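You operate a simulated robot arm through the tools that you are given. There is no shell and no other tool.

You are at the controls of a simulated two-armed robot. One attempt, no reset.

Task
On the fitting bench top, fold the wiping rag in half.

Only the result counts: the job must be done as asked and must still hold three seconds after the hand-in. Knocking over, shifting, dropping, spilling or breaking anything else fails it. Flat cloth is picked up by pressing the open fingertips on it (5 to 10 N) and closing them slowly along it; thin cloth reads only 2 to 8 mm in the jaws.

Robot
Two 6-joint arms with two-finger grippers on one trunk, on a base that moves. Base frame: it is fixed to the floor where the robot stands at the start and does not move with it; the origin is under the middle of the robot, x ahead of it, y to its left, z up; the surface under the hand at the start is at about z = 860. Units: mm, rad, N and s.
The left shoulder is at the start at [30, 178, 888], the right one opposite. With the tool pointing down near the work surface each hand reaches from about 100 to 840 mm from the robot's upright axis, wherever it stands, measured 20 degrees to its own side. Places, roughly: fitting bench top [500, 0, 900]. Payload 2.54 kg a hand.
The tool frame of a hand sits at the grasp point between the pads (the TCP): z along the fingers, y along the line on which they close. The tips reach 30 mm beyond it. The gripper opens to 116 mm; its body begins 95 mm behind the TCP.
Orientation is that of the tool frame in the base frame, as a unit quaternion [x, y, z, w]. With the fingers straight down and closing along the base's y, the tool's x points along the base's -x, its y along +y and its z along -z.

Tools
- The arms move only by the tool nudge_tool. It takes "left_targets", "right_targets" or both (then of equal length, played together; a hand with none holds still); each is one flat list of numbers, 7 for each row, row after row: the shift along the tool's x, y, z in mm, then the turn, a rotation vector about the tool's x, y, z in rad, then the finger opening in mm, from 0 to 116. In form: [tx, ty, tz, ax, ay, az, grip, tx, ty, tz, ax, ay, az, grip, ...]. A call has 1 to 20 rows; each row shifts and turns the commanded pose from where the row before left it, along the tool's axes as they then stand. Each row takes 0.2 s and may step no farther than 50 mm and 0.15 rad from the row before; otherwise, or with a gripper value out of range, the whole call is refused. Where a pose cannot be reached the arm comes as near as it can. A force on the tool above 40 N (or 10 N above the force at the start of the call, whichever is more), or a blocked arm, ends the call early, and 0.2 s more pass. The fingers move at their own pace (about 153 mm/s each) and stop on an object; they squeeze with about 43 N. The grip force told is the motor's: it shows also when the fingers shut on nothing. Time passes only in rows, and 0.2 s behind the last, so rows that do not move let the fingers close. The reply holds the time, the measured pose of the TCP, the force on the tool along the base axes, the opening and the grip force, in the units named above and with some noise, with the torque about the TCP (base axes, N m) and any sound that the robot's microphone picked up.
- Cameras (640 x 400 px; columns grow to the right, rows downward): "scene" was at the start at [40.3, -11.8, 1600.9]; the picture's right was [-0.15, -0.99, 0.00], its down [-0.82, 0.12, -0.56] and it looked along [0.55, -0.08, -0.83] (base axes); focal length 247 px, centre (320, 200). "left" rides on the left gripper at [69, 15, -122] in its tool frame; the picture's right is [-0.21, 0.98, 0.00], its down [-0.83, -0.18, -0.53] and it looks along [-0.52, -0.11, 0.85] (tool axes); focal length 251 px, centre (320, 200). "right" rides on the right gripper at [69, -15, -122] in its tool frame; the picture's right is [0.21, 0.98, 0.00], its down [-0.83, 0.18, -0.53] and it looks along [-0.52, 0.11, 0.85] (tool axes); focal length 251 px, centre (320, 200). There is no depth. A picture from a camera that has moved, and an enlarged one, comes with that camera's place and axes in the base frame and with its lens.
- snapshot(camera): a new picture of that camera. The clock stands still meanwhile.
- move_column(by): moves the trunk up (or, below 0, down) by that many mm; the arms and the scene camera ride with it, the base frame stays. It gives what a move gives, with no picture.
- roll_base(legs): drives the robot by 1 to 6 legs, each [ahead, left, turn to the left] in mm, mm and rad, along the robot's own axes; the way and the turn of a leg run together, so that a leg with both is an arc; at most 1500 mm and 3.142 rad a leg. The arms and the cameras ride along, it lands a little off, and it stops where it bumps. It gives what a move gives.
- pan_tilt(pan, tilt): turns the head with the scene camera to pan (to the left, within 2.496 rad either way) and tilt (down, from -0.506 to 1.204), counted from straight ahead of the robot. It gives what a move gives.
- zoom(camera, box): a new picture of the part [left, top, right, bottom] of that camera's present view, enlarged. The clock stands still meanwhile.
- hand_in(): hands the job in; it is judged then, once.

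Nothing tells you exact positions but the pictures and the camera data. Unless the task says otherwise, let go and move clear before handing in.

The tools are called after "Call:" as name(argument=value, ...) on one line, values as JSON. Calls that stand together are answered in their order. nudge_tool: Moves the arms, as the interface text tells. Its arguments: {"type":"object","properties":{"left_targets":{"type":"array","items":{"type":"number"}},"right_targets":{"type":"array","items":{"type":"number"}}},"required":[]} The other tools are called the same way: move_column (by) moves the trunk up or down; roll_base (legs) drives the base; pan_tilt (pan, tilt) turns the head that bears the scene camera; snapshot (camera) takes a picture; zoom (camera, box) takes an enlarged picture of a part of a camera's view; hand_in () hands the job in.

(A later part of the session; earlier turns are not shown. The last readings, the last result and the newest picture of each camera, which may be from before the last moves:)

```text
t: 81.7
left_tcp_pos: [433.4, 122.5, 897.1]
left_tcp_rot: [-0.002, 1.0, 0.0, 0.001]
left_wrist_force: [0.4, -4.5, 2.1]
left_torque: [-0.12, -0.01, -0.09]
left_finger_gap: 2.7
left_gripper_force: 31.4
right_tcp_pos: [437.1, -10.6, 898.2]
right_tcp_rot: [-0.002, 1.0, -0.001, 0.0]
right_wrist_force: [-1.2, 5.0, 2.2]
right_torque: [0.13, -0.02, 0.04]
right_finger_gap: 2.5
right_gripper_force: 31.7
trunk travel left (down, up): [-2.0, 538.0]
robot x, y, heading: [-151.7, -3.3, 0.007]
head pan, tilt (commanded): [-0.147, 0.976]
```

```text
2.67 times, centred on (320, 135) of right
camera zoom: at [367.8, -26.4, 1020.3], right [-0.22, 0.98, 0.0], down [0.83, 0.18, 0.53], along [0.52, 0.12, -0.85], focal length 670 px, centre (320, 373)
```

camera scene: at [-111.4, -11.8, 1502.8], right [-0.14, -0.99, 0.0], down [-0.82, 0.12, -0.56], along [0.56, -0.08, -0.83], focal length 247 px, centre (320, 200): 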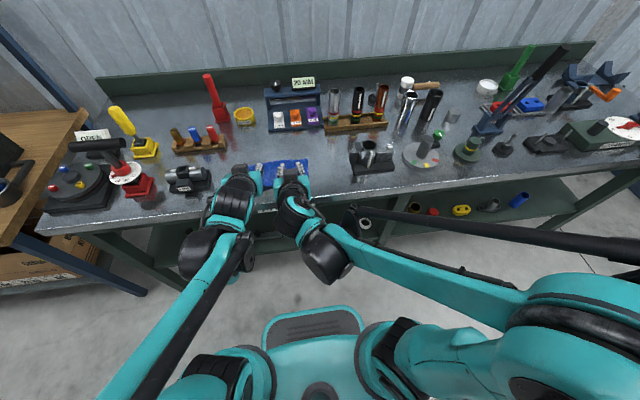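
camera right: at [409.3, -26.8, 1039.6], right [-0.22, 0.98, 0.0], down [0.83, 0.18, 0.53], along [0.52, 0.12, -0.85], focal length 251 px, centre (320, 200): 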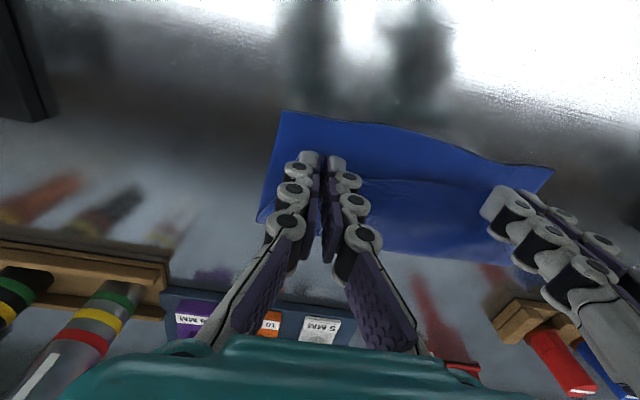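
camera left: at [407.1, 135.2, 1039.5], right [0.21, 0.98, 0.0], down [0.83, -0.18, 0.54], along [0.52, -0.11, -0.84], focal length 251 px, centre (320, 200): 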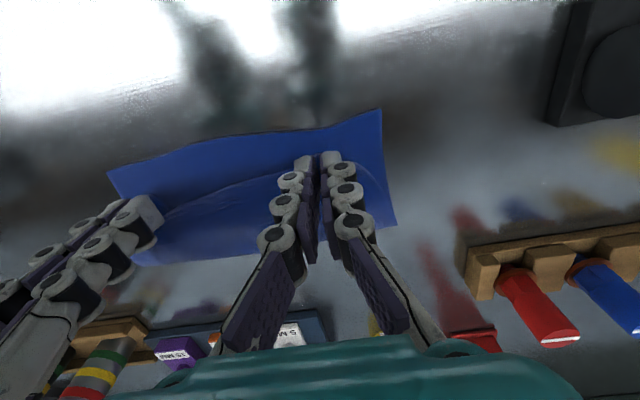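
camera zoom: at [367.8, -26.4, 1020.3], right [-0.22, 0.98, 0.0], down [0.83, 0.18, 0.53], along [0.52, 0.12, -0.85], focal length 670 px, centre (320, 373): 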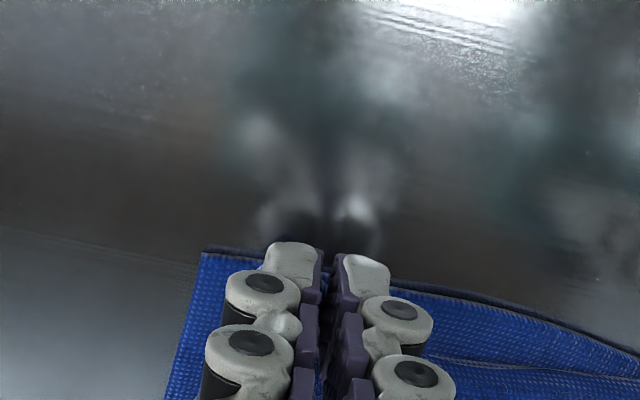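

The bottom layer now moves along with the top, so the fold is taut and the edges nearly match. I release here, opening slowly while lightly pressed so the ridges spread, and then inspect.

Call:
nudge_tool(left_targets=[0, 0, 2, 0, 0, 0, 0, 0, 0, 0, 0, 0, 0, 4, 0, 0, 0, 0, 0, 0, 8, 0, 0, 0, 0, 0, 0, 12, 0, 0, 0, 0, 0, 0, 16, 0, 0, 0, 0, 0, 0, 20, 0, 0, 0, 0, 0, 0, 24, 0, 0, 0, 0, 0, 0, 28, 0, 0, 0, 0, 0, 0, 32, 0, 0, 0, 0, 0, 0, 32], right_targets=[0, 0, 2, 0, 0, 0, 0, 0, 0, 0, 0, 0, 0, 4, 0, 0, 0, 0, 0, 0, 8, 0, 0, 0, 0, 0, 0, 12, 0, 0, 0, 0, 0, 0, 16, 0, 0, 0, 0, 0, 0, 20, 0, 0, 0, 0, 0, 0, 24, 0, 0, 0, 0, 0, 0, 28, 0, 0, 0, 0, 0, 0, 32, 0, 0, 0, 0, 0, 0, 32])

Call:
nudge_tool(left_targets=[0, 0, -20, 0, 0, 0, 32, 0, 0, -40, 0, 0, 0, 32, 10, 15, -40, 0, 0, 0, 32, 30, 15, -10, 0, 0, 0, 32, 30, 15, 0, 0, 0, 0, 32, 0, 0, 0, 0, 0, 0, 32], right_targets=[0, 0, -20, 0, 0, 0, 32, 0, 0, -40, 0, 0, 0, 32, 10, -15, -40, 0, 0, 0, 32, 30, -15, -10, 0, 0, 0, 32, 30, -15, 0, 0, 0, 0, 32, 0, 0, 0, 0, 0, 0, 32])

Call:
zoom(camera="scene", box=[220, 130, 332, 200])

Call:
snapshot(camera="left")

Call:
snapshot(camera="right")

```text
t: 83.9
left_tcp_pos: [434.3, 121.3, 894.7]
left_tcp_rot: [-0.002, 1.0, 0.0, 0.001]
left_wrist_force: [-0.2, 0.3, 0.6]
left_torque: [-0.03, 0.01, -0.01]
left_finger_gap: 31.8
left_gripper_force: 0.1
right_tcp_pos: [436.4, -11.2, 895.6]
right_tcp_rot: [-0.001, 1.0, 0.0, 0.0]
right_wrist_force: [0.8, 0.3, 1.5]
right_torque: [0.01, 0.0, 0.0]
right_finger_gap: 32.9
right_gripper_force: 0.1
trunk travel left (down, up): [-2.0, 538.0]
robot x, y, heading: [-151.2, -1.7, 0.004]
head pan, tilt (commanded): [-0.147, 0.976]
```

```text
t: 85.3
left_tcp_pos: [363.1, 165.8, 1005.5]
left_tcp_rot: [-0.001, 1.0, 0.0, 0.001]
left_wrist_force: [0.2, 0.2, -0.7]
left_torque: [0.01, -0.01, 0.0]
left_finger_gap: 32.1
left_gripper_force: 0.1
right_tcp_pos: [368.0, -56.2, 1004.7]
right_tcp_rot: [-0.001, 1.0, 0.0, 0.0]
right_wrist_force: [0.1, 0.3, 0.0]
right_torque: [0.02, 0.0, -0.03]
right_finger_gap: 32.0
right_gripper_force: 0.1
trunk travel left (down, up): [-2.0, 538.0]
robot x, y, heading: [-151.1, 4.8, 0.006]
head pan, tilt (commanded): [-0.147, 0.976]
```

```text
5.71 times, centred on (276, 165) of scene
camera zoom: at [-110.1, -11.7, 1502.8], right [-0.14, -0.99, 0.0], down [-0.82, 0.12, -0.56], along [0.55, -0.08, -0.83], focal length 1413 px, centre (571, 400)
```

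zoom: 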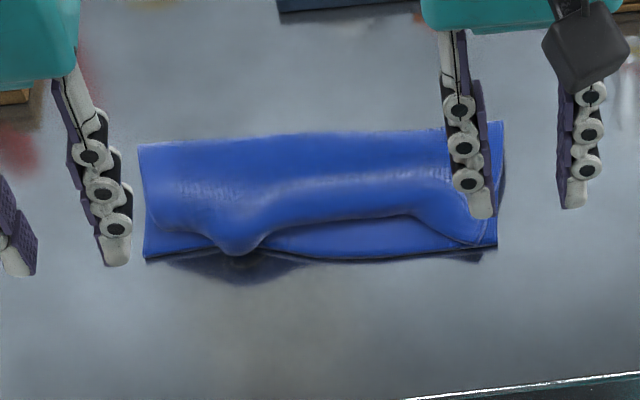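

```text
taken
camera left: at [295.6, 180.4, 1127.5], right [0.21, 0.98, 0.0], down [0.83, -0.18, 0.54], along [0.52, -0.11, -0.84], focal length 251 px, centre (320, 200)
```

left: 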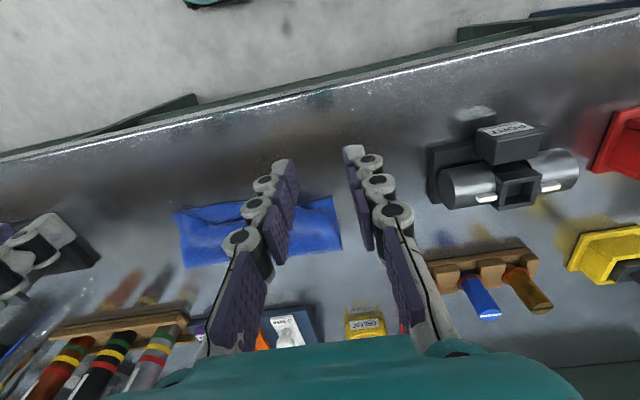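

```text
taken
camera right: at [298.6, -72.7, 1127.3], right [-0.22, 0.98, 0.0], down [0.83, 0.18, 0.53], along [0.52, 0.12, -0.85], focal length 251 px, centre (320, 200)
```

right: 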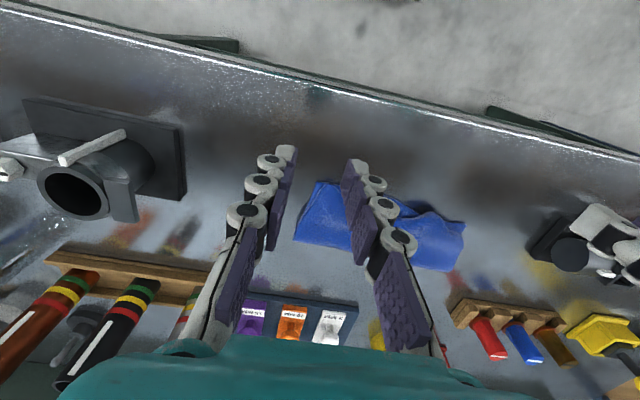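

Call:
zoom(camera="left", box=[150, 150, 374, 290])

Call:
zoom(camera="right", box=[270, 150, 494, 290])

Call:
zoom(camera="scene", box=[240, 145, 320, 195])

```text
2.86 times, centred on (262, 220) of left
camera zoom: at [295.6, 180.4, 1127.5], right [0.21, 0.98, 0.0], down [0.83, -0.18, 0.54], along [0.52, -0.11, -0.84], focal length 718 px, centre (486, 143)
```

zoom: 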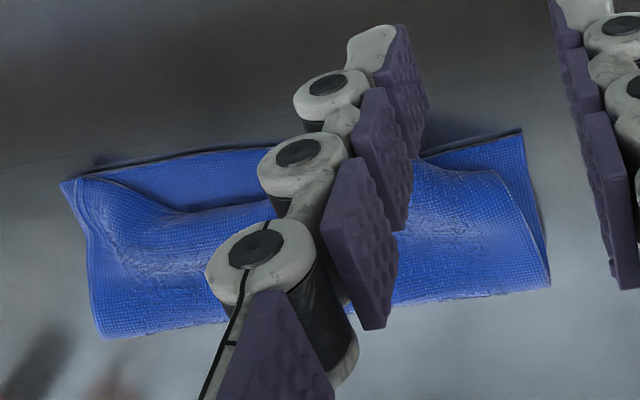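

```text
2.86 times, centred on (382, 220) of right
camera zoom: at [298.6, -72.7, 1127.3], right [-0.22, 0.98, 0.0], down [0.83, 0.18, 0.53], along [0.52, 0.12, -0.85], focal length 718 px, centre (143, 143)
```

zoom: 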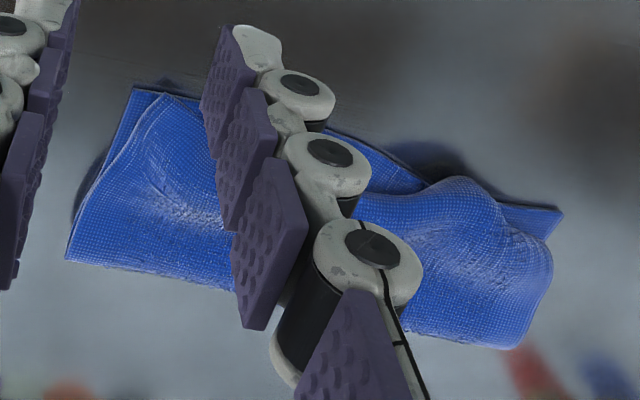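

```text
8.00 times, centred on (280, 170) of scene
camera zoom: at [-110.1, -11.7, 1502.8], right [-0.14, -0.99, 0.0], down [-0.82, 0.12, -0.56], along [0.55, -0.08, -0.83], focal length 1978 px, centre (640, 440)
```

zoom: 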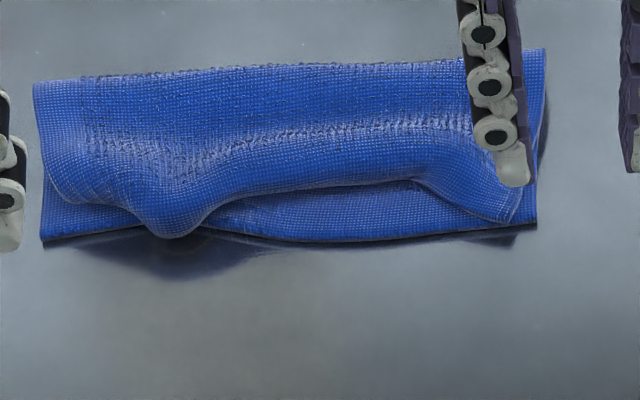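

The top layer's edge is wavy: the middle trails and there is a leftover ridge on the left, but the crease is now close to half. I'll smooth it: the left hand holds the crease down while the right hand strokes the top layer towards the near edge, and then they swap.

Call:
nudge_tool(left_targets=[-31.4, -8.2, 10, 0, 0, 0, 40, -31.4, -8.2, 20, 0, 0, 0, 40, -31.4, -8.2, 20, 0, 0, 0, 40, -31.4, -8.2, 25, 0, 0, 0, 40, -31.4, -8.2, 25, 0, 0, 0, 40, 0, 0, 0, 0, 0, 0, 40], right_targets=[-26.4, 12, 8, 0, 0, 0, 50, -26.4, 12, 16, 0, 0, 0, 50, -26.4, 12, 16, 0, 0, 0, 50, -26.4, 12, 18, 0, 0, 0, 50, -26.4, 12, 18, 0, 0, 0, 50, 0, 0, 0, 0, 0, 0, 50])

Call:
zoom(camera="scene", box=[220, 120, 332, 190])

Call:
snapshot(camera="left")

Call:
snapshot(camera="right")

```text
t: 86.7
left_tcp_pos: [520.7, 125.6, 905.1]
left_tcp_rot: [-0.002, 1.0, 0.0, 0.001]
left_wrist_force: [0.1, 0.2, -0.3]
left_torque: [-0.01, 0.0, 0.01]
left_finger_gap: 40.0
left_gripper_force: 0.0
right_tcp_pos: [496.4, 2.3, 929.9]
right_tcp_rot: [-0.002, 1.0, 0.0, 0.0]
right_wrist_force: [0.2, 0.2, 0.2]
right_torque: [-0.01, -0.02, 0.0]
right_finger_gap: 50.0
right_gripper_force: 0.1
trunk travel left (down, up): [-2.0, 538.0]
robot x, y, heading: [-149.6, 2.0, -0.001]
head pan, tilt (commanded): [-0.147, 0.976]
```

```text
5.71 times, centred on (276, 155) of scene
camera zoom: at [-111.9, -11.8, 1503.0], right [-0.14, -0.99, 0.0], down [-0.82, 0.12, -0.56], along [0.56, -0.08, -0.83], focal length 1413 px, centre (571, 457)
```

zoom: 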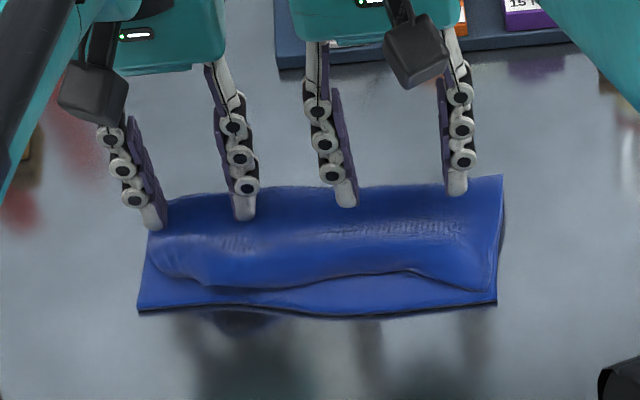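

```text
taken
camera left: at [452.0, 139.9, 1027.8], right [0.21, 0.98, 0.0], down [0.83, -0.18, 0.54], along [0.52, -0.11, -0.84], focal length 251 px, centre (320, 200)
```

left: 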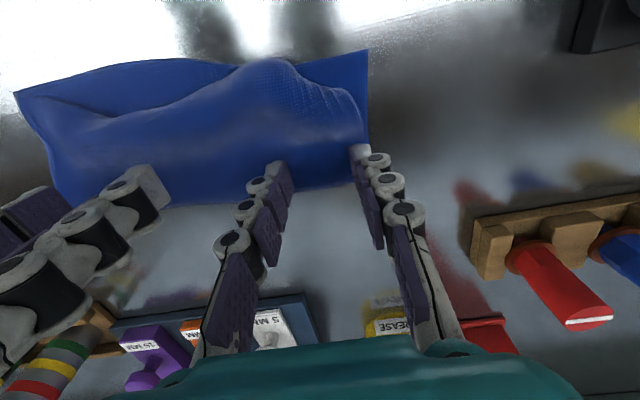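

```text
taken
camera right: at [427.6, -13.0, 1052.0], right [-0.22, 0.98, 0.0], down [0.83, 0.18, 0.53], along [0.52, 0.12, -0.85], focal length 251 px, centre (320, 200)
```

right: 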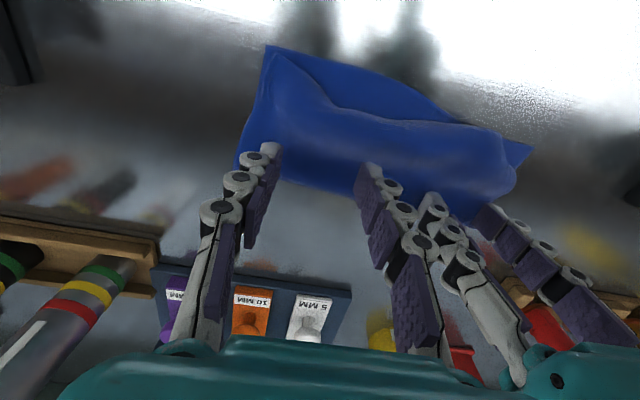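

The left part of the top edge got tucked under, because I slid it while low. I'll grip the top edge again (left at the leftover ridge, right near its corner), lift it up, and lay it down on a taut arc so nothing tucks. First I position both hands.

Call:
nudge_tool(left_targets=[0, 0, -25, 0, 0, 0, 44, 18, -4, 0, 0, 0, 0, 44, 19, -4, 0, 0, 0, 0, 44, 19, -4, 0, 0, 0, 0, 44, 0, 0, 10, 0, 0, 0, 44, 0, 0, 0, 0, 0, 0, 44], right_targets=[13, -5, 0, 0, 0, 0, 34, 13, -5, 0, 0, 0, 0, 34, 13, -6, 0, 0, 0, 0, 34, 0, 0, 10, 0, 0, 0, 34, 0, 0, 10, 0, 0, 0, 34, 0, 0, 0, 0, 0, 0, 34])

Call:
zoom(camera="left", box=[180, 40, 460, 215])

Call:
zoom(camera="right", box=[180, 40, 460, 215])

Call:
zoom(camera="scene", box=[230, 135, 326, 195])

```text
t: 88.1
left_tcp_pos: [464.2, 113.7, 919.5]
left_tcp_rot: [-0.002, 1.0, 0.0, 0.001]
left_wrist_force: [-0.4, 0.2, 0.0]
left_torque: [-0.03, 0.02, 0.01]
left_finger_gap: 43.6
left_gripper_force: 0.1
right_tcp_pos: [459.0, -12.8, 909.3]
right_tcp_rot: [-0.002, 1.0, 0.0, 0.0]
right_wrist_force: [-0.4, -0.6, -0.2]
right_torque: [0.0, -0.03, 0.0]
right_finger_gap: 33.8
right_gripper_force: 0.0
trunk travel left (down, up): [-2.0, 538.0]
robot x, y, heading: [-152.9, 2.3, 0.006]
head pan, tilt (commanded): [-0.147, 0.976]
```

```text
2.29 times, centred on (320, 128) of left
camera zoom: at [396.4, 128.9, 1042.7], right [0.21, 0.98, 0.0], down [0.83, -0.18, 0.54], along [0.52, -0.11, -0.84], focal length 575 px, centre (320, 366)
```

zoom: 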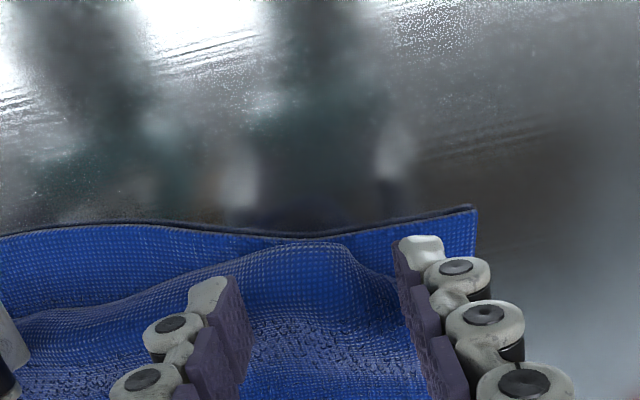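

```text
2.29 times, centred on (320, 128) of right
camera zoom: at [389.7, -27.9, 1031.1], right [-0.22, 0.98, 0.0], down [0.83, 0.18, 0.53], along [0.52, 0.12, -0.85], focal length 575 px, centre (320, 366)
```

zoom: 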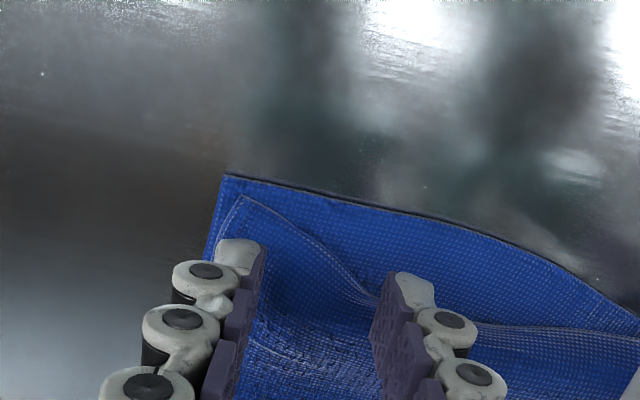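

```text
6.67 times, centred on (278, 165) of scene
camera zoom: at [-111.1, -11.8, 1502.9], right [-0.14, -0.99, 0.0], down [-0.82, 0.12, -0.56], along [0.56, -0.08, -0.83], focal length 1648 px, centre (600, 433)
```

zoom: 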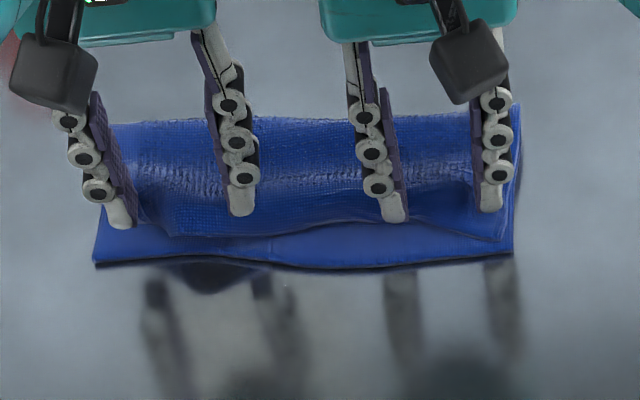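

I can see the top edge clearly under both hands: a standing ridge between the left fingers, and a single raised edge between the right ones. I lower both and close.

Call:
nudge_tool(left_targets=[0, 0, 10, 0, 0, 0, 44, 0, 0, 8, 0, 0, 0, 44, 0, 0, 4.5, 0, 0, 0, 44, 0, 0, 0, 0, 0, 0, 44], right_targets=[0, 0, 6, 0, 0, 0, 34, 0, 0, 4, 0, 0, 0, 34, 0, 0, 2.5, 0, 0, 0, 34, 0, 0, 0, 0, 0, 0, 34])

```text
t: 89.1
left_tcp_pos: [463.1, 114.1, 897.1]
left_tcp_rot: [-0.001, 1.0, -0.001, 0.001]
left_wrist_force: [0.7, -0.2, 2.2]
left_torque: [0.01, -0.07, -0.02]
left_finger_gap: 44.6
left_gripper_force: 0.2
right_tcp_pos: [459.0, -11.8, 897.5]
right_tcp_rot: [-0.002, 1.0, -0.001, 0.0]
right_wrist_force: [0.0, 1.2, 4.6]
right_torque: [0.01, 0.0, -0.02]
right_finger_gap: 34.0
right_gripper_force: 0.3
trunk travel left (down, up): [-2.0, 538.0]
robot x, y, heading: [-154.3, 0.4, 0.001]
head pan, tilt (commanded): [-0.147, 0.976]
```

Call:
nudge_tool(left_targets=[0, 0, 0, 0, 0, 0, 38, 0, 0, 0, 0, 0, 0, 32, 0, 0, 0, 0, 0, 0, 27, 0, 0, 0, 0, 0, 0, 22, 0, 0, 0, 0, 0, 0, 18, 0, 0, 0, 0, 0, 0, 14, 0, 0, 0, 0, 0, 0, 10], right_targets=[0, 0, 0, 0, 0, 0, 31, 0, 0, 0, 0, 0, 0, 28, 0, 0, 0, 0, 0, 0, 25, 0, 0, 0, 0, 0, 0, 22, 0, 0, 0, 0, 0, 0, 18, 0, 0, 0, 0, 0, 0, 14, 0, 0, 0, 0, 0, 0, 10])

Call:
zoom(camera="left", box=[220, 60, 420, 185])

Call:
zoom(camera="right", box=[220, 60, 420, 185])

```text
t: 90.7
left_tcp_pos: [463.5, 114.0, 896.7]
left_tcp_rot: [-0.001, 1.0, 0.0, 0.001]
left_wrist_force: [0.0, -0.8, 3.1]
left_torque: [-0.01, 0.01, -0.01]
left_finger_gap: 12.9
left_gripper_force: 3.2
right_tcp_pos: [458.3, -11.7, 896.3]
right_tcp_rot: [-0.001, 1.0, 0.0, 0.0]
right_wrist_force: [0.2, -0.5, 2.3]
right_torque: [0.03, 0.0, 0.02]
right_finger_gap: 8.7
right_gripper_force: 0.0
trunk travel left (down, up): [-2.0, 538.0]
robot x, y, heading: [-148.4, 0.2, 0.005]
head pan, tilt (commanded): [-0.147, 0.976]
```

```text
3.20 times, centred on (320, 122) of left
camera zoom: at [396.1, 128.9, 1020.1], right [0.21, 0.98, 0.0], down [0.83, -0.18, 0.54], along [0.52, -0.11, -0.84], focal length 805 px, centre (320, 448)
```

zoom: 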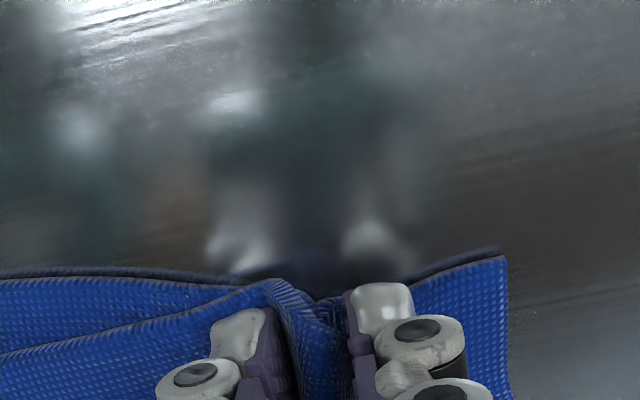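

```text
3.20 times, centred on (320, 122) of right
camera zoom: at [389.9, -27.6, 1018.8], right [-0.22, 0.98, 0.0], down [0.83, 0.18, 0.53], along [0.52, 0.12, -0.85], focal length 805 px, centre (320, 448)
```

zoom: 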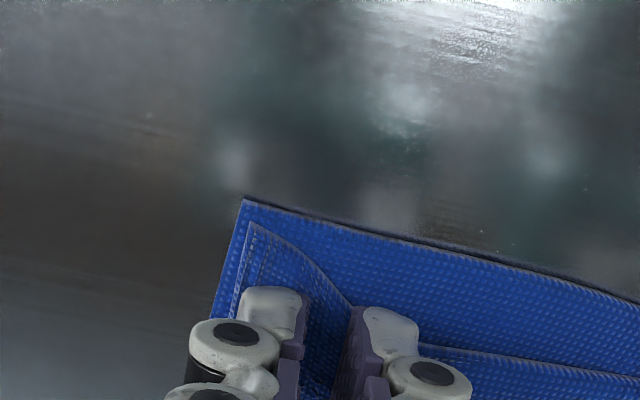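

Call:
nudge_tool(left_targets=[0, 0, 0, 0, 0, 0, 7, 0, 0, 0, 0, 0, 0, 4, 0, 0, 0, 0, 0, 0, 1, 0, 0, 0, 0, 0, 0, 0, 0, 0, 0, 0, 0, 0, 0], right_targets=[0, 0, 0.5, 0, 0, 0, 7, 0, 0, 0, 0, 0, 0, 4, 0, 0, 0, 0, 0, 0, 1, 0, 0, 0, 0, 0, 0, 0, 0, 0, 0, 0, 0, 0, 0])

Call:
nudge_tool(left_targets=[-2, 0, -10, 0, 0, 0, 0, -5, 0, -15, 0, 0, 0, 0, 0, 0, 0, 0, 0, 0, 0], right_targets=[-2, 0, -10, 0, 0, 0, 0, -5, 0, -15, 0, 0, 0, 0, 0, 0, 0, 0, 0, 0, 0])

Call:
snapshot(camera="left")

Call:
snapshot(camera="right")

Call:
zoom(camera="scene", box=[230, 135, 326, 195])

```text
t: 91.9
left_tcp_pos: [463.9, 114.9, 896.7]
left_tcp_rot: [-0.002, 1.0, 0.0, 0.001]
left_wrist_force: [0.3, 0.2, 1.8]
left_torque: [-0.03, -0.04, 0.02]
left_finger_gap: 7.8
left_gripper_force: 35.8
right_tcp_pos: [459.0, -11.4, 897.0]
right_tcp_rot: [-0.002, 1.0, 0.0, 0.0]
right_wrist_force: [-0.3, -0.1, 1.2]
right_torque: [-0.01, 0.04, -0.01]
right_finger_gap: 0.1
right_gripper_force: 28.2
trunk travel left (down, up): [-2.0, 538.0]
robot x, y, heading: [-149.7, 0.6, 0.001]
head pan, tilt (commanded): [-0.147, 0.976]
```

```text
t: 92.7
left_tcp_pos: [471.0, 113.9, 922.5]
left_tcp_rot: [-0.002, 1.0, 0.001, 0.002]
left_wrist_force: [0.1, 0.5, -0.3]
left_torque: [-0.04, -0.01, 0.03]
left_finger_gap: 7.5
left_gripper_force: 35.1
right_tcp_pos: [466.4, -11.8, 920.4]
right_tcp_rot: [-0.001, 1.0, 0.0, 0.001]
right_wrist_force: [-1.1, 0.2, -0.3]
right_torque: [-0.03, 0.03, 0.0]
right_finger_gap: 0.2
right_gripper_force: 28.8
trunk travel left (down, up): [-2.0, 538.0]
robot x, y, heading: [-150.5, -3.1, 0.005]
head pan, tilt (commanded): [-0.147, 0.976]
```

```text
taken
camera left: at [403.4, 128.7, 1044.7], right [0.21, 0.98, 0.0], down [0.83, -0.18, 0.54], along [0.52, -0.11, -0.84], focal length 251 px, centre (320, 200)
```

left: 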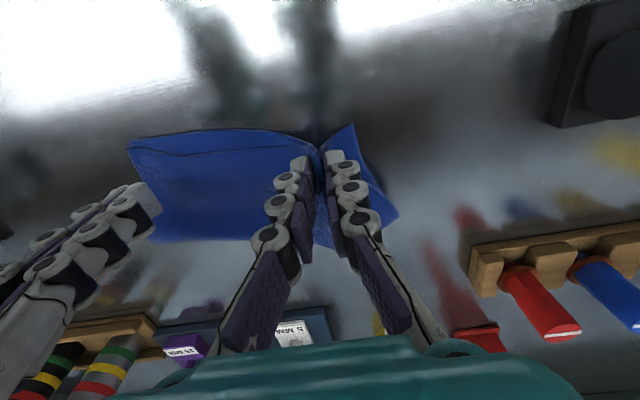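

```text
taken
camera right: at [396.8, -27.4, 1043.3], right [-0.22, 0.98, 0.0], down [0.83, 0.18, 0.53], along [0.52, 0.12, -0.85], focal length 251 px, centre (320, 200)
```

right: 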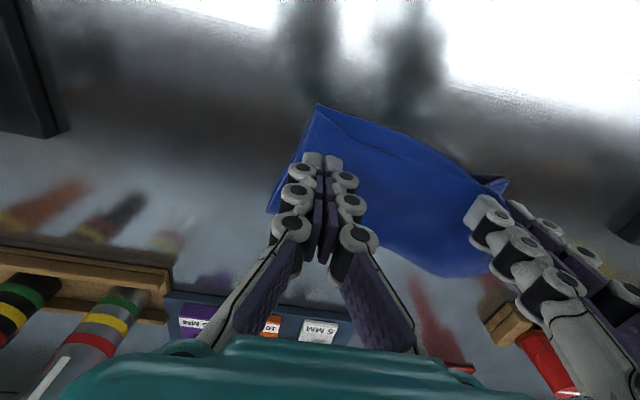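

```text
6.67 times, centred on (278, 165) of scene
camera zoom: at [-111.0, -11.8, 1502.8], right [-0.14, -0.99, 0.0], down [-0.82, 0.12, -0.56], along [0.55, -0.08, -0.83], focal length 1648 px, centre (600, 433)
```

zoom: 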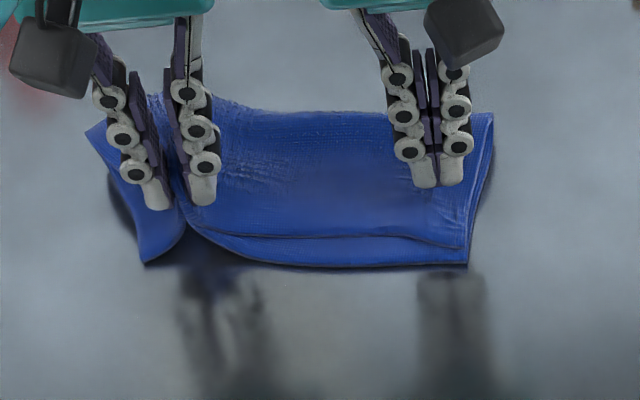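

The right jaw caught nothing, and the left jaw pinched both layers together. Even so, the middle and right of the top edge now lie almost parallel to the bottom edge, within about 10 mm. I lower the left hand back, open it slowly to spread the ridge, and inspect.

Call:
nudge_tool(left_targets=[4, 0, 12, 0, 0, 0, 0, 4, 0, 10, 0, 0, 0, 0, 0, 0, 3.5, 0, 0, 0, 0, 0, 0, 0, 0, 0, 0, 8, 0, 0, 0, 0, 0, 0, 12, 0, 0, 0, 0, 0, 0, 16, 0, 0, 0, 0, 0, 0, 20, 0, 0, 0, 0, 0, 0, 25, 0, 0, 0, 0, 0, 0, 30, 0, 0, 0, 0, 0, 0, 36, 0, 0, 0, 0, 0, 0, 42, 0, 0, 0, 0, 0, 0, 50], right_targets=[0, 0, -10, 0, 0, 0, 0, 0, 0, -10, 0, 0, 0, 0, 0, 0, -10, 0, 0, 0, 0, 0, 0, 0, 0, 0, 0, 0, 0, 0, 0, 0, 0, 0, 0, 0, 0, 0, 0, 0, 0, 0, 0, 0, 0, 0, 0, 0, 0, 0, 0, 0, 0, 0, 0, 0, 0, 0, 0, 0, 0, 0, 0, 0, 0, 0, 0, 0, 0, 0, 0, 0, 0, 0, 0, 0, 0, 0, 0, 0, 0, 0, 0, 0])

Call:
nudge_tool(left_targets=[0, 0, -25, 0, 0, 0, 50, 0, 0, -40, 0, 0, 0, 50, 20, 15, -20, 0, 0, 0, 50, 40, 15, 0, 0, 0, 0, 50, 40, 15, 0, 0, 0, 0, 50, 0, 0, 0, 0, 0, 0, 50], right_targets=[0, 0, -10, 0, 0, 0, 0, 0, -10, -20, 0, 0, 0, 0, 20, -15, -20, 0, 0, 0, 0, 40, -15, 0, 0, 0, 0, 0, 40, -15, 0, 0, 0, 0, 0, 0, 0, 0, 0, 0, 0, 0])

Call:
zoom(camera="scene", box=[230, 135, 326, 195])

Call:
zoom(camera="left", box=[150, 150, 374, 290])

Call:
zoom(camera="right", box=[270, 150, 494, 290])

```text
t: 95.3
left_tcp_pos: [463.6, 114.0, 897.6]
left_tcp_rot: [-0.002, 1.0, 0.0, 0.001]
left_wrist_force: [1.1, 0.4, 0.7]
left_torque: [0.0, 0.0, -0.02]
left_finger_gap: 49.6
left_gripper_force: 0.0
right_tcp_pos: [466.0, -12.0, 951.9]
right_tcp_rot: [-0.001, 1.0, 0.001, 0.0]
right_wrist_force: [0.4, -0.2, -0.3]
right_torque: [0.0, 0.01, -0.04]
right_finger_gap: 0.0
right_gripper_force: 28.8
trunk travel left (down, up): [-2.0, 538.0]
robot x, y, heading: [-150.0, 0.2, 0.001]
head pan, tilt (commanded): [-0.147, 0.976]
```

```text
t: 96.7
left_tcp_pos: [363.4, 155.6, 982.2]
left_tcp_rot: [-0.001, 1.0, 0.0, 0.001]
left_wrist_force: [0.1, 0.2, -0.6]
left_torque: [0.01, 0.03, 0.02]
left_finger_gap: 49.9
left_gripper_force: 0.0
right_tcp_pos: [365.8, -68.5, 1001.4]
right_tcp_rot: [-0.002, 1.0, 0.001, 0.0]
right_wrist_force: [0.9, -0.7, 0.2]
right_torque: [0.02, 0.02, 0.01]
right_finger_gap: 0.1
right_gripper_force: 28.5
trunk travel left (down, up): [-2.0, 538.0]
robot x, y, heading: [-154.0, 3.5, 0.006]
head pan, tilt (commanded): [-0.147, 0.976]
```

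```text
6.67 times, centred on (278, 165) of scene
camera zoom: at [-109.8, -11.8, 1502.8], right [-0.14, -0.99, 0.0], down [-0.82, 0.12, -0.56], along [0.55, -0.08, -0.83], focal length 1648 px, centre (600, 433)
```

zoom: 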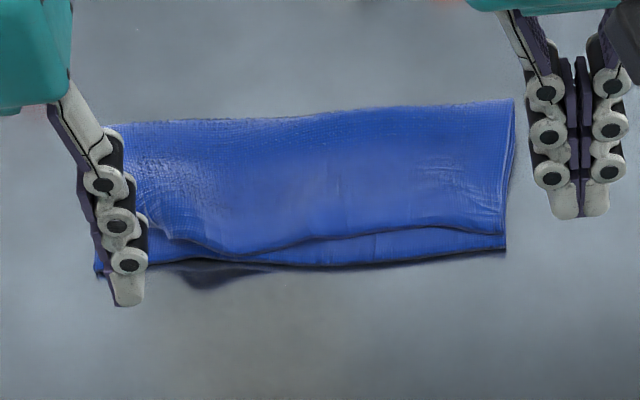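

```text
2.86 times, centred on (262, 220) of left
camera zoom: at [295.1, 170.3, 1105.0], right [0.21, 0.98, 0.0], down [0.83, -0.18, 0.54], along [0.52, -0.11, -0.84], focal length 718 px, centre (486, 143)
```

zoom: 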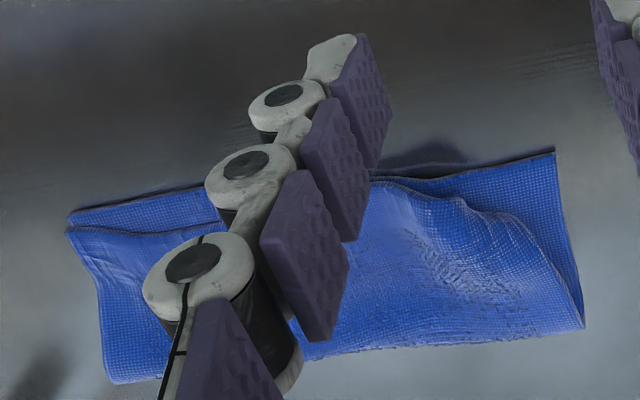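

```text
2.86 times, centred on (382, 220) of right
camera zoom: at [297.5, -85.4, 1122.7], right [-0.22, 0.98, 0.0], down [0.83, 0.18, 0.53], along [0.52, 0.12, -0.85], focal length 718 px, centre (143, 143)
```

zoom: 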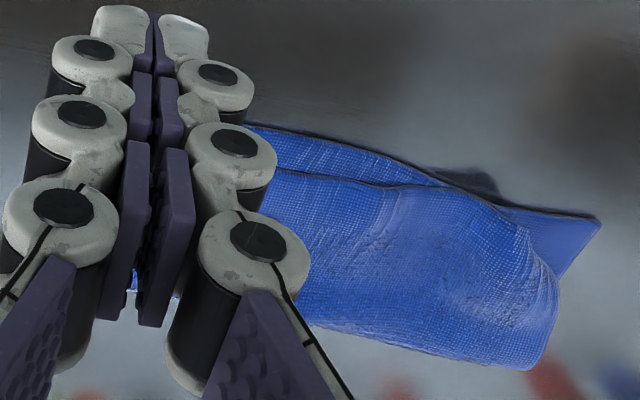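

It's much flatter now, and the crease is within about 5 mm of half on both sides. Only the top-left corner is still tucked under. My plan is to pinch the crease itself near both ends, lift the rag so both halves hang straight down (gravity will untuck the corner and even the edges), then lay it back. I'm positioning over the crease.

Call:
nudge_tool(left_targets=[-36.5, -6.1, 5, 0, 0, 0, 36, -36.5, -6.1, 5, 0, 0, 0, 36, -36.5, -6.1, 15, 0, 0, 0, 36, -36.5, -6.1, 20, 0, 0, 0, 36, -36.5, -6.1, 20, 0, 0, 0, 36, 0, 0, 0, 0, 0, 0, 36], right_targets=[-33.2, 9.7, 10, 0, 0, 0, 36, -33.2, 9.7, 15, 0, 0, 0, 36, -33.2, 9.7, 20, 0, 0, 0, 36, -33.2, 9.7, 20, 0, 0, 0, 36, -33.2, 9.7, 20, 0, 0, 0, 36, 0, 0, 0, 0, 0, 0, 36])

Call:
zoom(camera="left", box=[120, 0, 440, 200])

Call:
zoom(camera="right", box=[200, 0, 520, 200])

Call:
zoom(camera="scene", box=[230, 125, 326, 185])

```text
t: 98.1
left_tcp_pos: [548.3, 129.8, 917.2]
left_tcp_rot: [-0.002, 1.0, 0.0, 0.001]
left_wrist_force: [0.9, 0.2, 0.9]
left_torque: [-0.04, -0.01, 0.01]
left_finger_gap: 36.0
left_gripper_force: 0.2
right_tcp_pos: [530.8, -20.2, 915.5]
right_tcp_rot: [-0.002, 1.0, 0.0, 0.0]
right_wrist_force: [-0.6, 0.2, -0.2]
right_torque: [0.03, 0.01, 0.01]
right_finger_gap: 36.0
right_gripper_force: 0.1
trunk travel left (down, up): [-2.0, 538.0]
robot x, y, heading: [-151.4, 1.0, 0.002]
head pan, tilt (commanded): [-0.147, 0.976]
```

```text
2.00 times, centred on (280, 100) of left
camera zoom: at [479.9, 143.7, 1040.7], right [0.21, 0.98, 0.0], down [0.83, -0.18, 0.54], along [0.52, -0.11, -0.84], focal length 503 px, centre (400, 400)
```

zoom: 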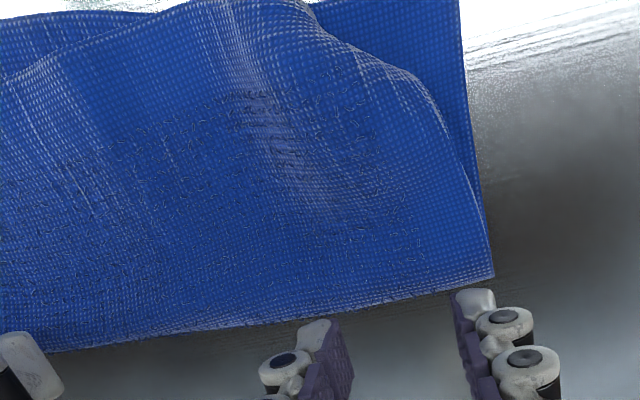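

```text
2.00 times, centred on (360, 100) of right
camera zoom: at [462.1, -35.4, 1037.9], right [-0.22, 0.98, 0.0], down [0.83, 0.18, 0.53], along [0.52, 0.12, -0.85], focal length 503 px, centre (240, 400)
```

zoom: 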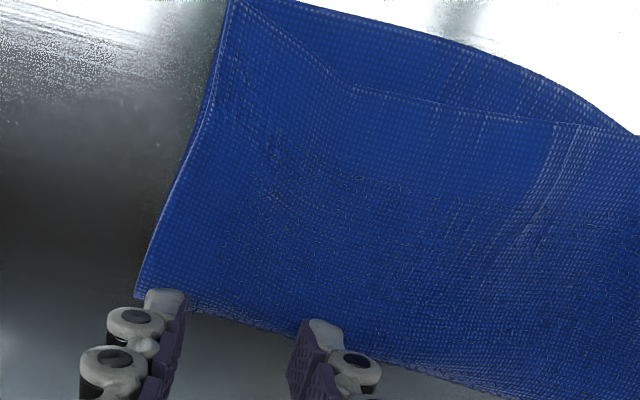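

```text
6.67 times, centred on (278, 155) of scene
camera zoom: at [-112.3, -11.9, 1503.0], right [-0.14, -0.99, 0.0], down [-0.82, 0.12, -0.56], along [0.56, -0.08, -0.83], focal length 1648 px, centre (600, 500)
```

zoom: 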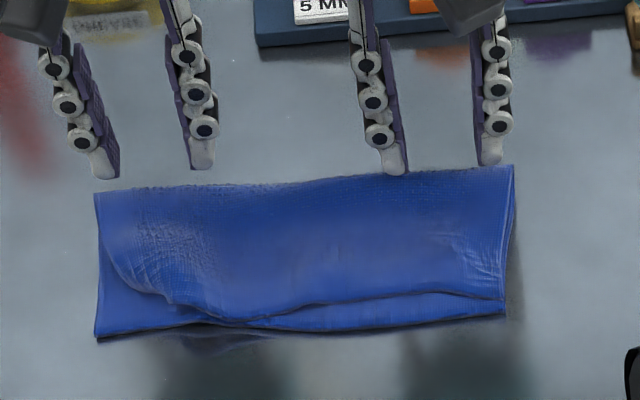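

The crease lies at x≈546 on the left and x≈534 on the right, close to the middle of the cloth. I shift slightly inward onto it and descend to contact.

Call:
nudge_tool(left_targets=[10, -2, 8, 0, 0, 0, 36, 0, 0, 8, 0, 0, 0, 36, 0, 0, 4, 0, 0, 0, 36, 0, 0, 0, 0, 0, 0, 36], right_targets=[6, 0, 8, 0, 0, 0, 36, 0, 0, 7, 0, 0, 0, 36, 0, 0, 4, 0, 0, 0, 36, 0, 0, 0, 0, 0, 0, 36])

```text
t: 99.1
left_tcp_pos: [536.6, 127.7, 897.6]
left_tcp_rot: [-0.001, 1.0, 0.0, 0.001]
left_wrist_force: [0.4, -0.2, 1.8]
left_torque: [0.02, -0.03, 0.03]
left_finger_gap: 36.0
left_gripper_force: 0.0
right_tcp_pos: [525.6, -20.2, 896.7]
right_tcp_rot: [-0.001, 1.0, 0.0, 0.001]
right_wrist_force: [0.3, 0.9, 2.8]
right_torque: [-0.01, 0.04, 0.02]
right_finger_gap: 36.1
right_gripper_force: 0.0
trunk travel left (down, up): [-2.0, 538.0]
robot x, y, heading: [-147.8, 0.2, 0.004]
head pan, tilt (commanded): [-0.147, 0.976]
```

Call:
nudge_tool(left_targets=[0, 0, 2, 0, 0, 0, 36, 0, 0, 0.8, 0, 0, 0, 36, 0, 0, 0, 0, 0, 0, 36], right_targets=[0, 0, 1.5, 0, 0, 0, 36, 0, 0, 0.8, 0, 0, 0, 36, 0, 0, 0, 0, 0, 0, 36])

```text
t: 99.9
left_tcp_pos: [536.4, 127.3, 896.3]
left_tcp_rot: [-0.002, 1.0, 0.0, 0.002]
left_wrist_force: [0.1, -0.8, 3.1]
left_torque: [0.0, 0.07, 0.01]
left_finger_gap: 36.1
left_gripper_force: 0.1
right_tcp_pos: [525.6, -19.7, 894.7]
right_tcp_rot: [-0.002, 1.0, 0.0, 0.0]
right_wrist_force: [1.9, 0.0, 5.6]
right_torque: [-0.02, 0.02, -0.01]
right_finger_gap: 36.2
right_gripper_force: 0.0
trunk travel left (down, up): [-2.0, 538.0]
robot x, y, heading: [-151.4, 0.8, 0.01]
head pan, tilt (commanded): [-0.147, 0.976]
```

Call:
nudge_tool(left_targets=[0, 0, 1.5, 0, 0, 0, 36, 0, 0, 0, 0, 0, 0, 36], right_targets=[0, 0, 0.6, 0, 0, 0, 36, 0, 0, 0, 0, 0, 0, 36])

```text
t: 100.5
left_tcp_pos: [536.3, 126.8, 895.1]
left_tcp_rot: [-0.002, 1.0, 0.0, 0.001]
left_wrist_force: [2.3, 0.4, 8.7]
left_torque: [-0.01, 0.03, 0.05]
left_finger_gap: 36.6
left_gripper_force: 0.5
right_tcp_pos: [526.9, -19.1, 895.5]
right_tcp_rot: [-0.002, 1.0, 0.001, 0.0]
right_wrist_force: [1.5, 0.2, 6.5]
right_torque: [0.02, 0.03, -0.01]
right_finger_gap: 36.2
right_gripper_force: 0.6
trunk travel left (down, up): [-2.0, 538.0]
robot x, y, heading: [-151.1, -0.0, 0.004]
head pan, tilt (commanded): [-0.147, 0.976]
```

Both hands press on the crease at about 7 to 9 N. I'm closing slowly.

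Call:
nudge_tool(left_targets=[0, -0.3, 0, 0, 0, 0, 33, 0, -0.3, 0, 0, 0, 0, 30, 0, -0.3, 0, 0, 0, 0, 27, 0, -0.3, 0, 0, 0, 0, 24, 0, -0.3, 0, 0, 0, 0, 21, 0, -0.3, 0, 0, 0, 0, 18], right_targets=[0, 0.3, 0, 0, 0, 0, 33, 0, 0.3, 0, 0, 0, 0, 30, 0, 0.3, 0, 0, 0, 0, 27, 0, 0.3, 0, 0, 0, 0, 24, 0, 0.3, 0, 0, 0, 0, 21, 0, 0.3, 0, 0, 0, 0, 18])

Call:
zoom(camera="left", box=[200, 60, 440, 210])

Call:
zoom(camera="right", box=[200, 60, 440, 210])

```text
t: 101.9
left_tcp_pos: [535.0, 124.7, 894.2]
left_tcp_rot: [-0.002, 1.0, 0.001, 0.002]
left_wrist_force: [-0.9, -0.9, 9.1]
left_torque: [-0.02, 0.12, 0.02]
left_finger_gap: 18.2
left_gripper_force: 0.2
right_tcp_pos: [525.7, -17.3, 896.1]
right_tcp_rot: [-0.001, 1.0, 0.001, 0.001]
right_wrist_force: [1.4, -0.5, 3.5]
right_torque: [0.0, -0.01, 0.03]
right_finger_gap: 17.1
right_gripper_force: 0.0
trunk travel left (down, up): [-2.0, 538.0]
robot x, y, heading: [-153.1, -4.3, 0.006]
head pan, tilt (commanded): [-0.147, 0.976]
```

```text
2.67 times, centred on (320, 135) of left
camera zoom: at [467.6, 139.5, 1016.8], right [0.21, 0.98, 0.0], down [0.82, -0.18, 0.54], along [0.52, -0.11, -0.84], focal length 670 px, centre (320, 373)
```

zoom: 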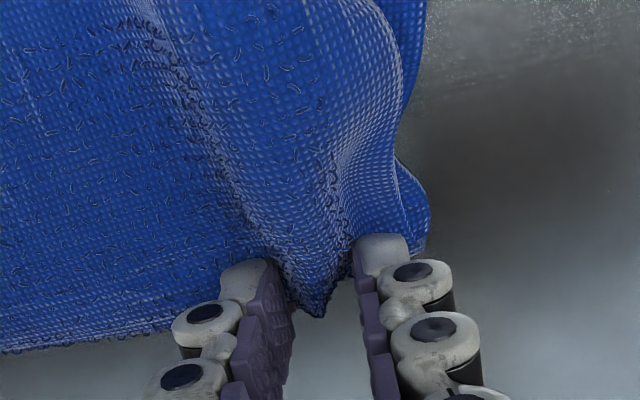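

```text
2.67 times, centred on (320, 135) of right
camera zoom: at [457.1, -32.9, 1017.7], right [-0.22, 0.98, 0.0], down [0.82, 0.18, 0.53], along [0.52, 0.12, -0.85], focal length 670 px, centre (320, 373)
```

zoom: 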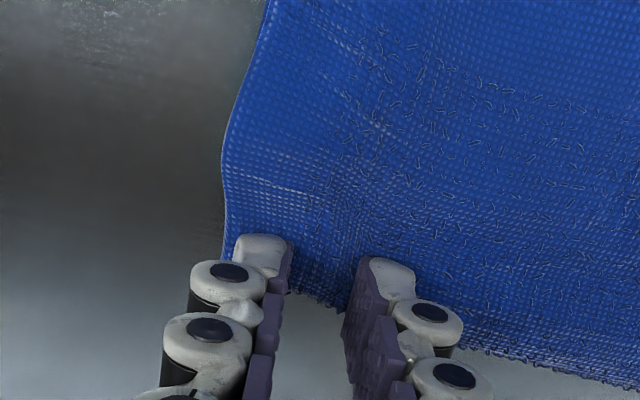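

Left is forming a good ridge. The right is too near the crease edge, so I lift the right hand, shift it 8 mm inward and press again.

Call:
nudge_tool(right_targets=[0, 0, -8, 0, 0, 0, 38, 9, -2, 0, 0, 0, 0, 38, 0, 0, 6, 0, 0, 0, 38, 0, 0, 2.5, 0, 0, 0, 38, 0, 0, 0, 0, 0, 0, 38])

```text
t: 103.1
left_tcp_pos: [535.7, 126.6, 894.4]
left_tcp_rot: [-0.002, 1.0, -0.001, 0.001]
left_wrist_force: [-0.8, -0.8, 7.0]
left_torque: [-0.01, 0.08, 0.0]
left_finger_gap: 18.1
left_gripper_force: 0.1
right_tcp_pos: [516.0, -18.0, 896.0]
right_tcp_rot: [-0.003, 1.0, 0.0, 0.0]
right_wrist_force: [-0.4, -0.3, 6.9]
right_torque: [0.01, 0.04, 0.01]
right_finger_gap: 38.0
right_gripper_force: 0.1
trunk travel left (down, up): [-2.0, 538.0]
robot x, y, heading: [-154.3, 1.1, 0.005]
head pan, tilt (commanded): [-0.147, 0.976]
```

Call:
nudge_tool(right_targets=[0, 0, 0.3, 0, 0, 0, 35, 0, 0, 0, 0, 0, 0, 32, 0, 0, 0, 0, 0, 0, 29, 0, 0, 0, 0, 0, 0, 26, 0, 0, 0, 0, 0, 0, 23, 0, 0, 0, 0, 0, 0, 20, 0, 0, 0, 0, 0, 0, 17])

Call:
zoom(camera="right", box=[200, 60, 440, 210])

```text
t: 104.7
left_tcp_pos: [535.5, 125.1, 893.7]
left_tcp_rot: [-0.002, 1.0, 0.0, 0.001]
left_wrist_force: [1.4, -2.1, 7.0]
left_torque: [-0.04, 0.04, 0.03]
left_finger_gap: 18.9
left_gripper_force: 0.8
right_tcp_pos: [516.3, -18.6, 894.8]
right_tcp_rot: [-0.003, 1.0, 0.0, 0.001]
right_wrist_force: [-0.2, 1.6, 7.9]
right_torque: [0.07, 0.01, -0.02]
right_finger_gap: 17.1
right_gripper_force: 0.1
trunk travel left (down, up): [-2.0, 538.0]
robot x, y, heading: [-148.5, 1.8, 0.004]
head pan, tilt (commanded): [-0.147, 0.976]
```

```text
2.67 times, centred on (320, 135) of right
camera zoom: at [447.5, -34.3, 1017.1], right [-0.22, 0.98, 0.0], down [0.82, 0.18, 0.53], along [0.52, 0.12, -0.85], focal length 670 px, centre (320, 373)
```

zoom: 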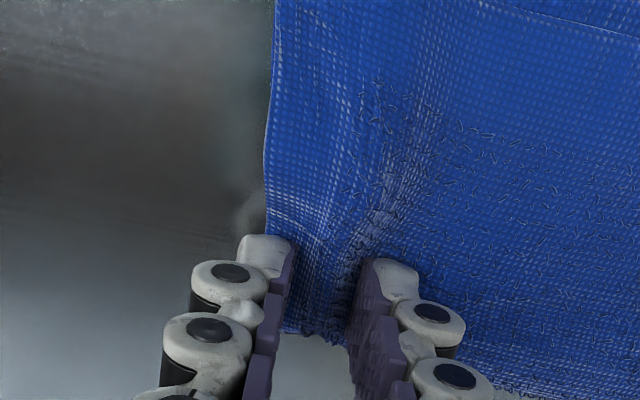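

Now the right side is forming a ridge too. I close both fully.

Call:
nudge_tool(left_targets=[0, -0.3, 0, 0, 0, 0, 15, 0, -0.3, 0, 0, 0, 0, 12, 0, -0.3, 0, 0, 0, 0, 9, 0, -0.3, 0, 0, 0, 0, 6, 0, 0, 0, 0, 0, 0, 3, 0, 0, 0, 0, 0, 0, 0, 0, 0, 0, 0, 0, 0, 0], right_targets=[0, 0.3, 0, 0, 0, 0, 14, 0, 0.3, 0, 0, 0, 0, 11, 0, 0.3, 0, 0, 0, 0, 8, 0, 0.3, 0, 0, 0, 0, 5, 0, 0, 0, 0, 0, 0, 2, 0, 0, 0, 0, 0, 0, 0, 0, 0, 0, 0, 0, 0, 0])

Call:
zoom(camera="left", box=[200, 60, 440, 210])

Call:
zoom(camera="right", box=[200, 60, 440, 210])

```text
t: 106.3
left_tcp_pos: [535.0, 123.1, 894.2]
left_tcp_rot: [-0.001, 1.0, 0.0, 0.001]
left_wrist_force: [-1.7, -18.6, 6.6]
left_torque: [-0.59, 0.12, 0.12]
left_finger_gap: 5.8
left_gripper_force: 34.1
right_tcp_pos: [516.1, -17.1, 895.2]
right_tcp_rot: [-0.002, 1.0, 0.0, 0.0]
right_wrist_force: [1.8, 17.5, 6.0]
right_torque: [0.53, 0.03, 0.02]
right_finger_gap: 4.9
right_gripper_force: 34.1
trunk travel left (down, up): [-2.0, 538.0]
robot x, y, heading: [-151.1, -3.6, 0.004]
head pan, tilt (commanded): [-0.147, 0.976]
```

```text
2.67 times, centred on (320, 135) of left
camera zoom: at [467.7, 137.9, 1016.4], right [0.21, 0.98, 0.0], down [0.82, -0.18, 0.54], along [0.52, -0.11, -0.84], focal length 670 px, centre (320, 373)
```

zoom: 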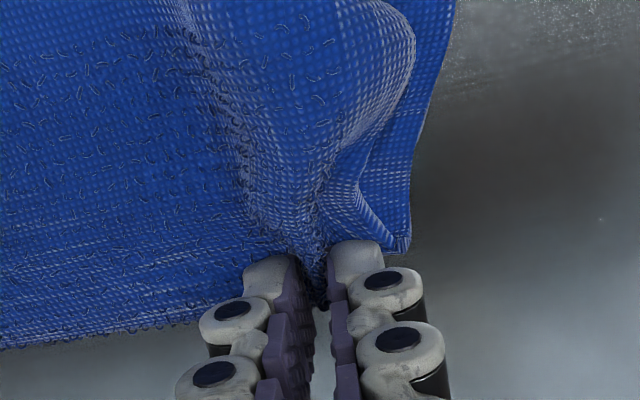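

```text
2.67 times, centred on (320, 135) of right
camera zoom: at [447.2, -32.5, 1016.6], right [-0.22, 0.98, 0.0], down [0.82, 0.18, 0.53], along [0.52, 0.12, -0.84], focal length 670 px, centre (320, 373)
```

zoom: 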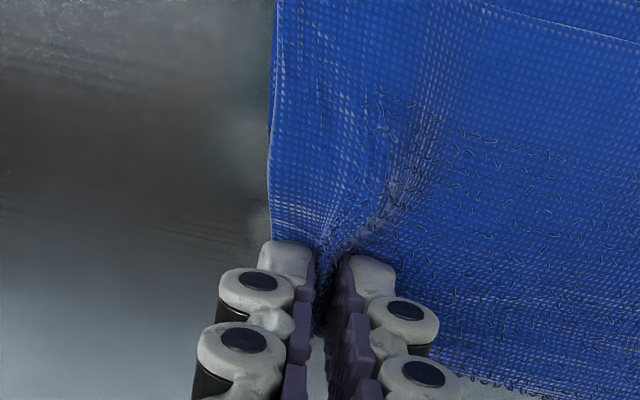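

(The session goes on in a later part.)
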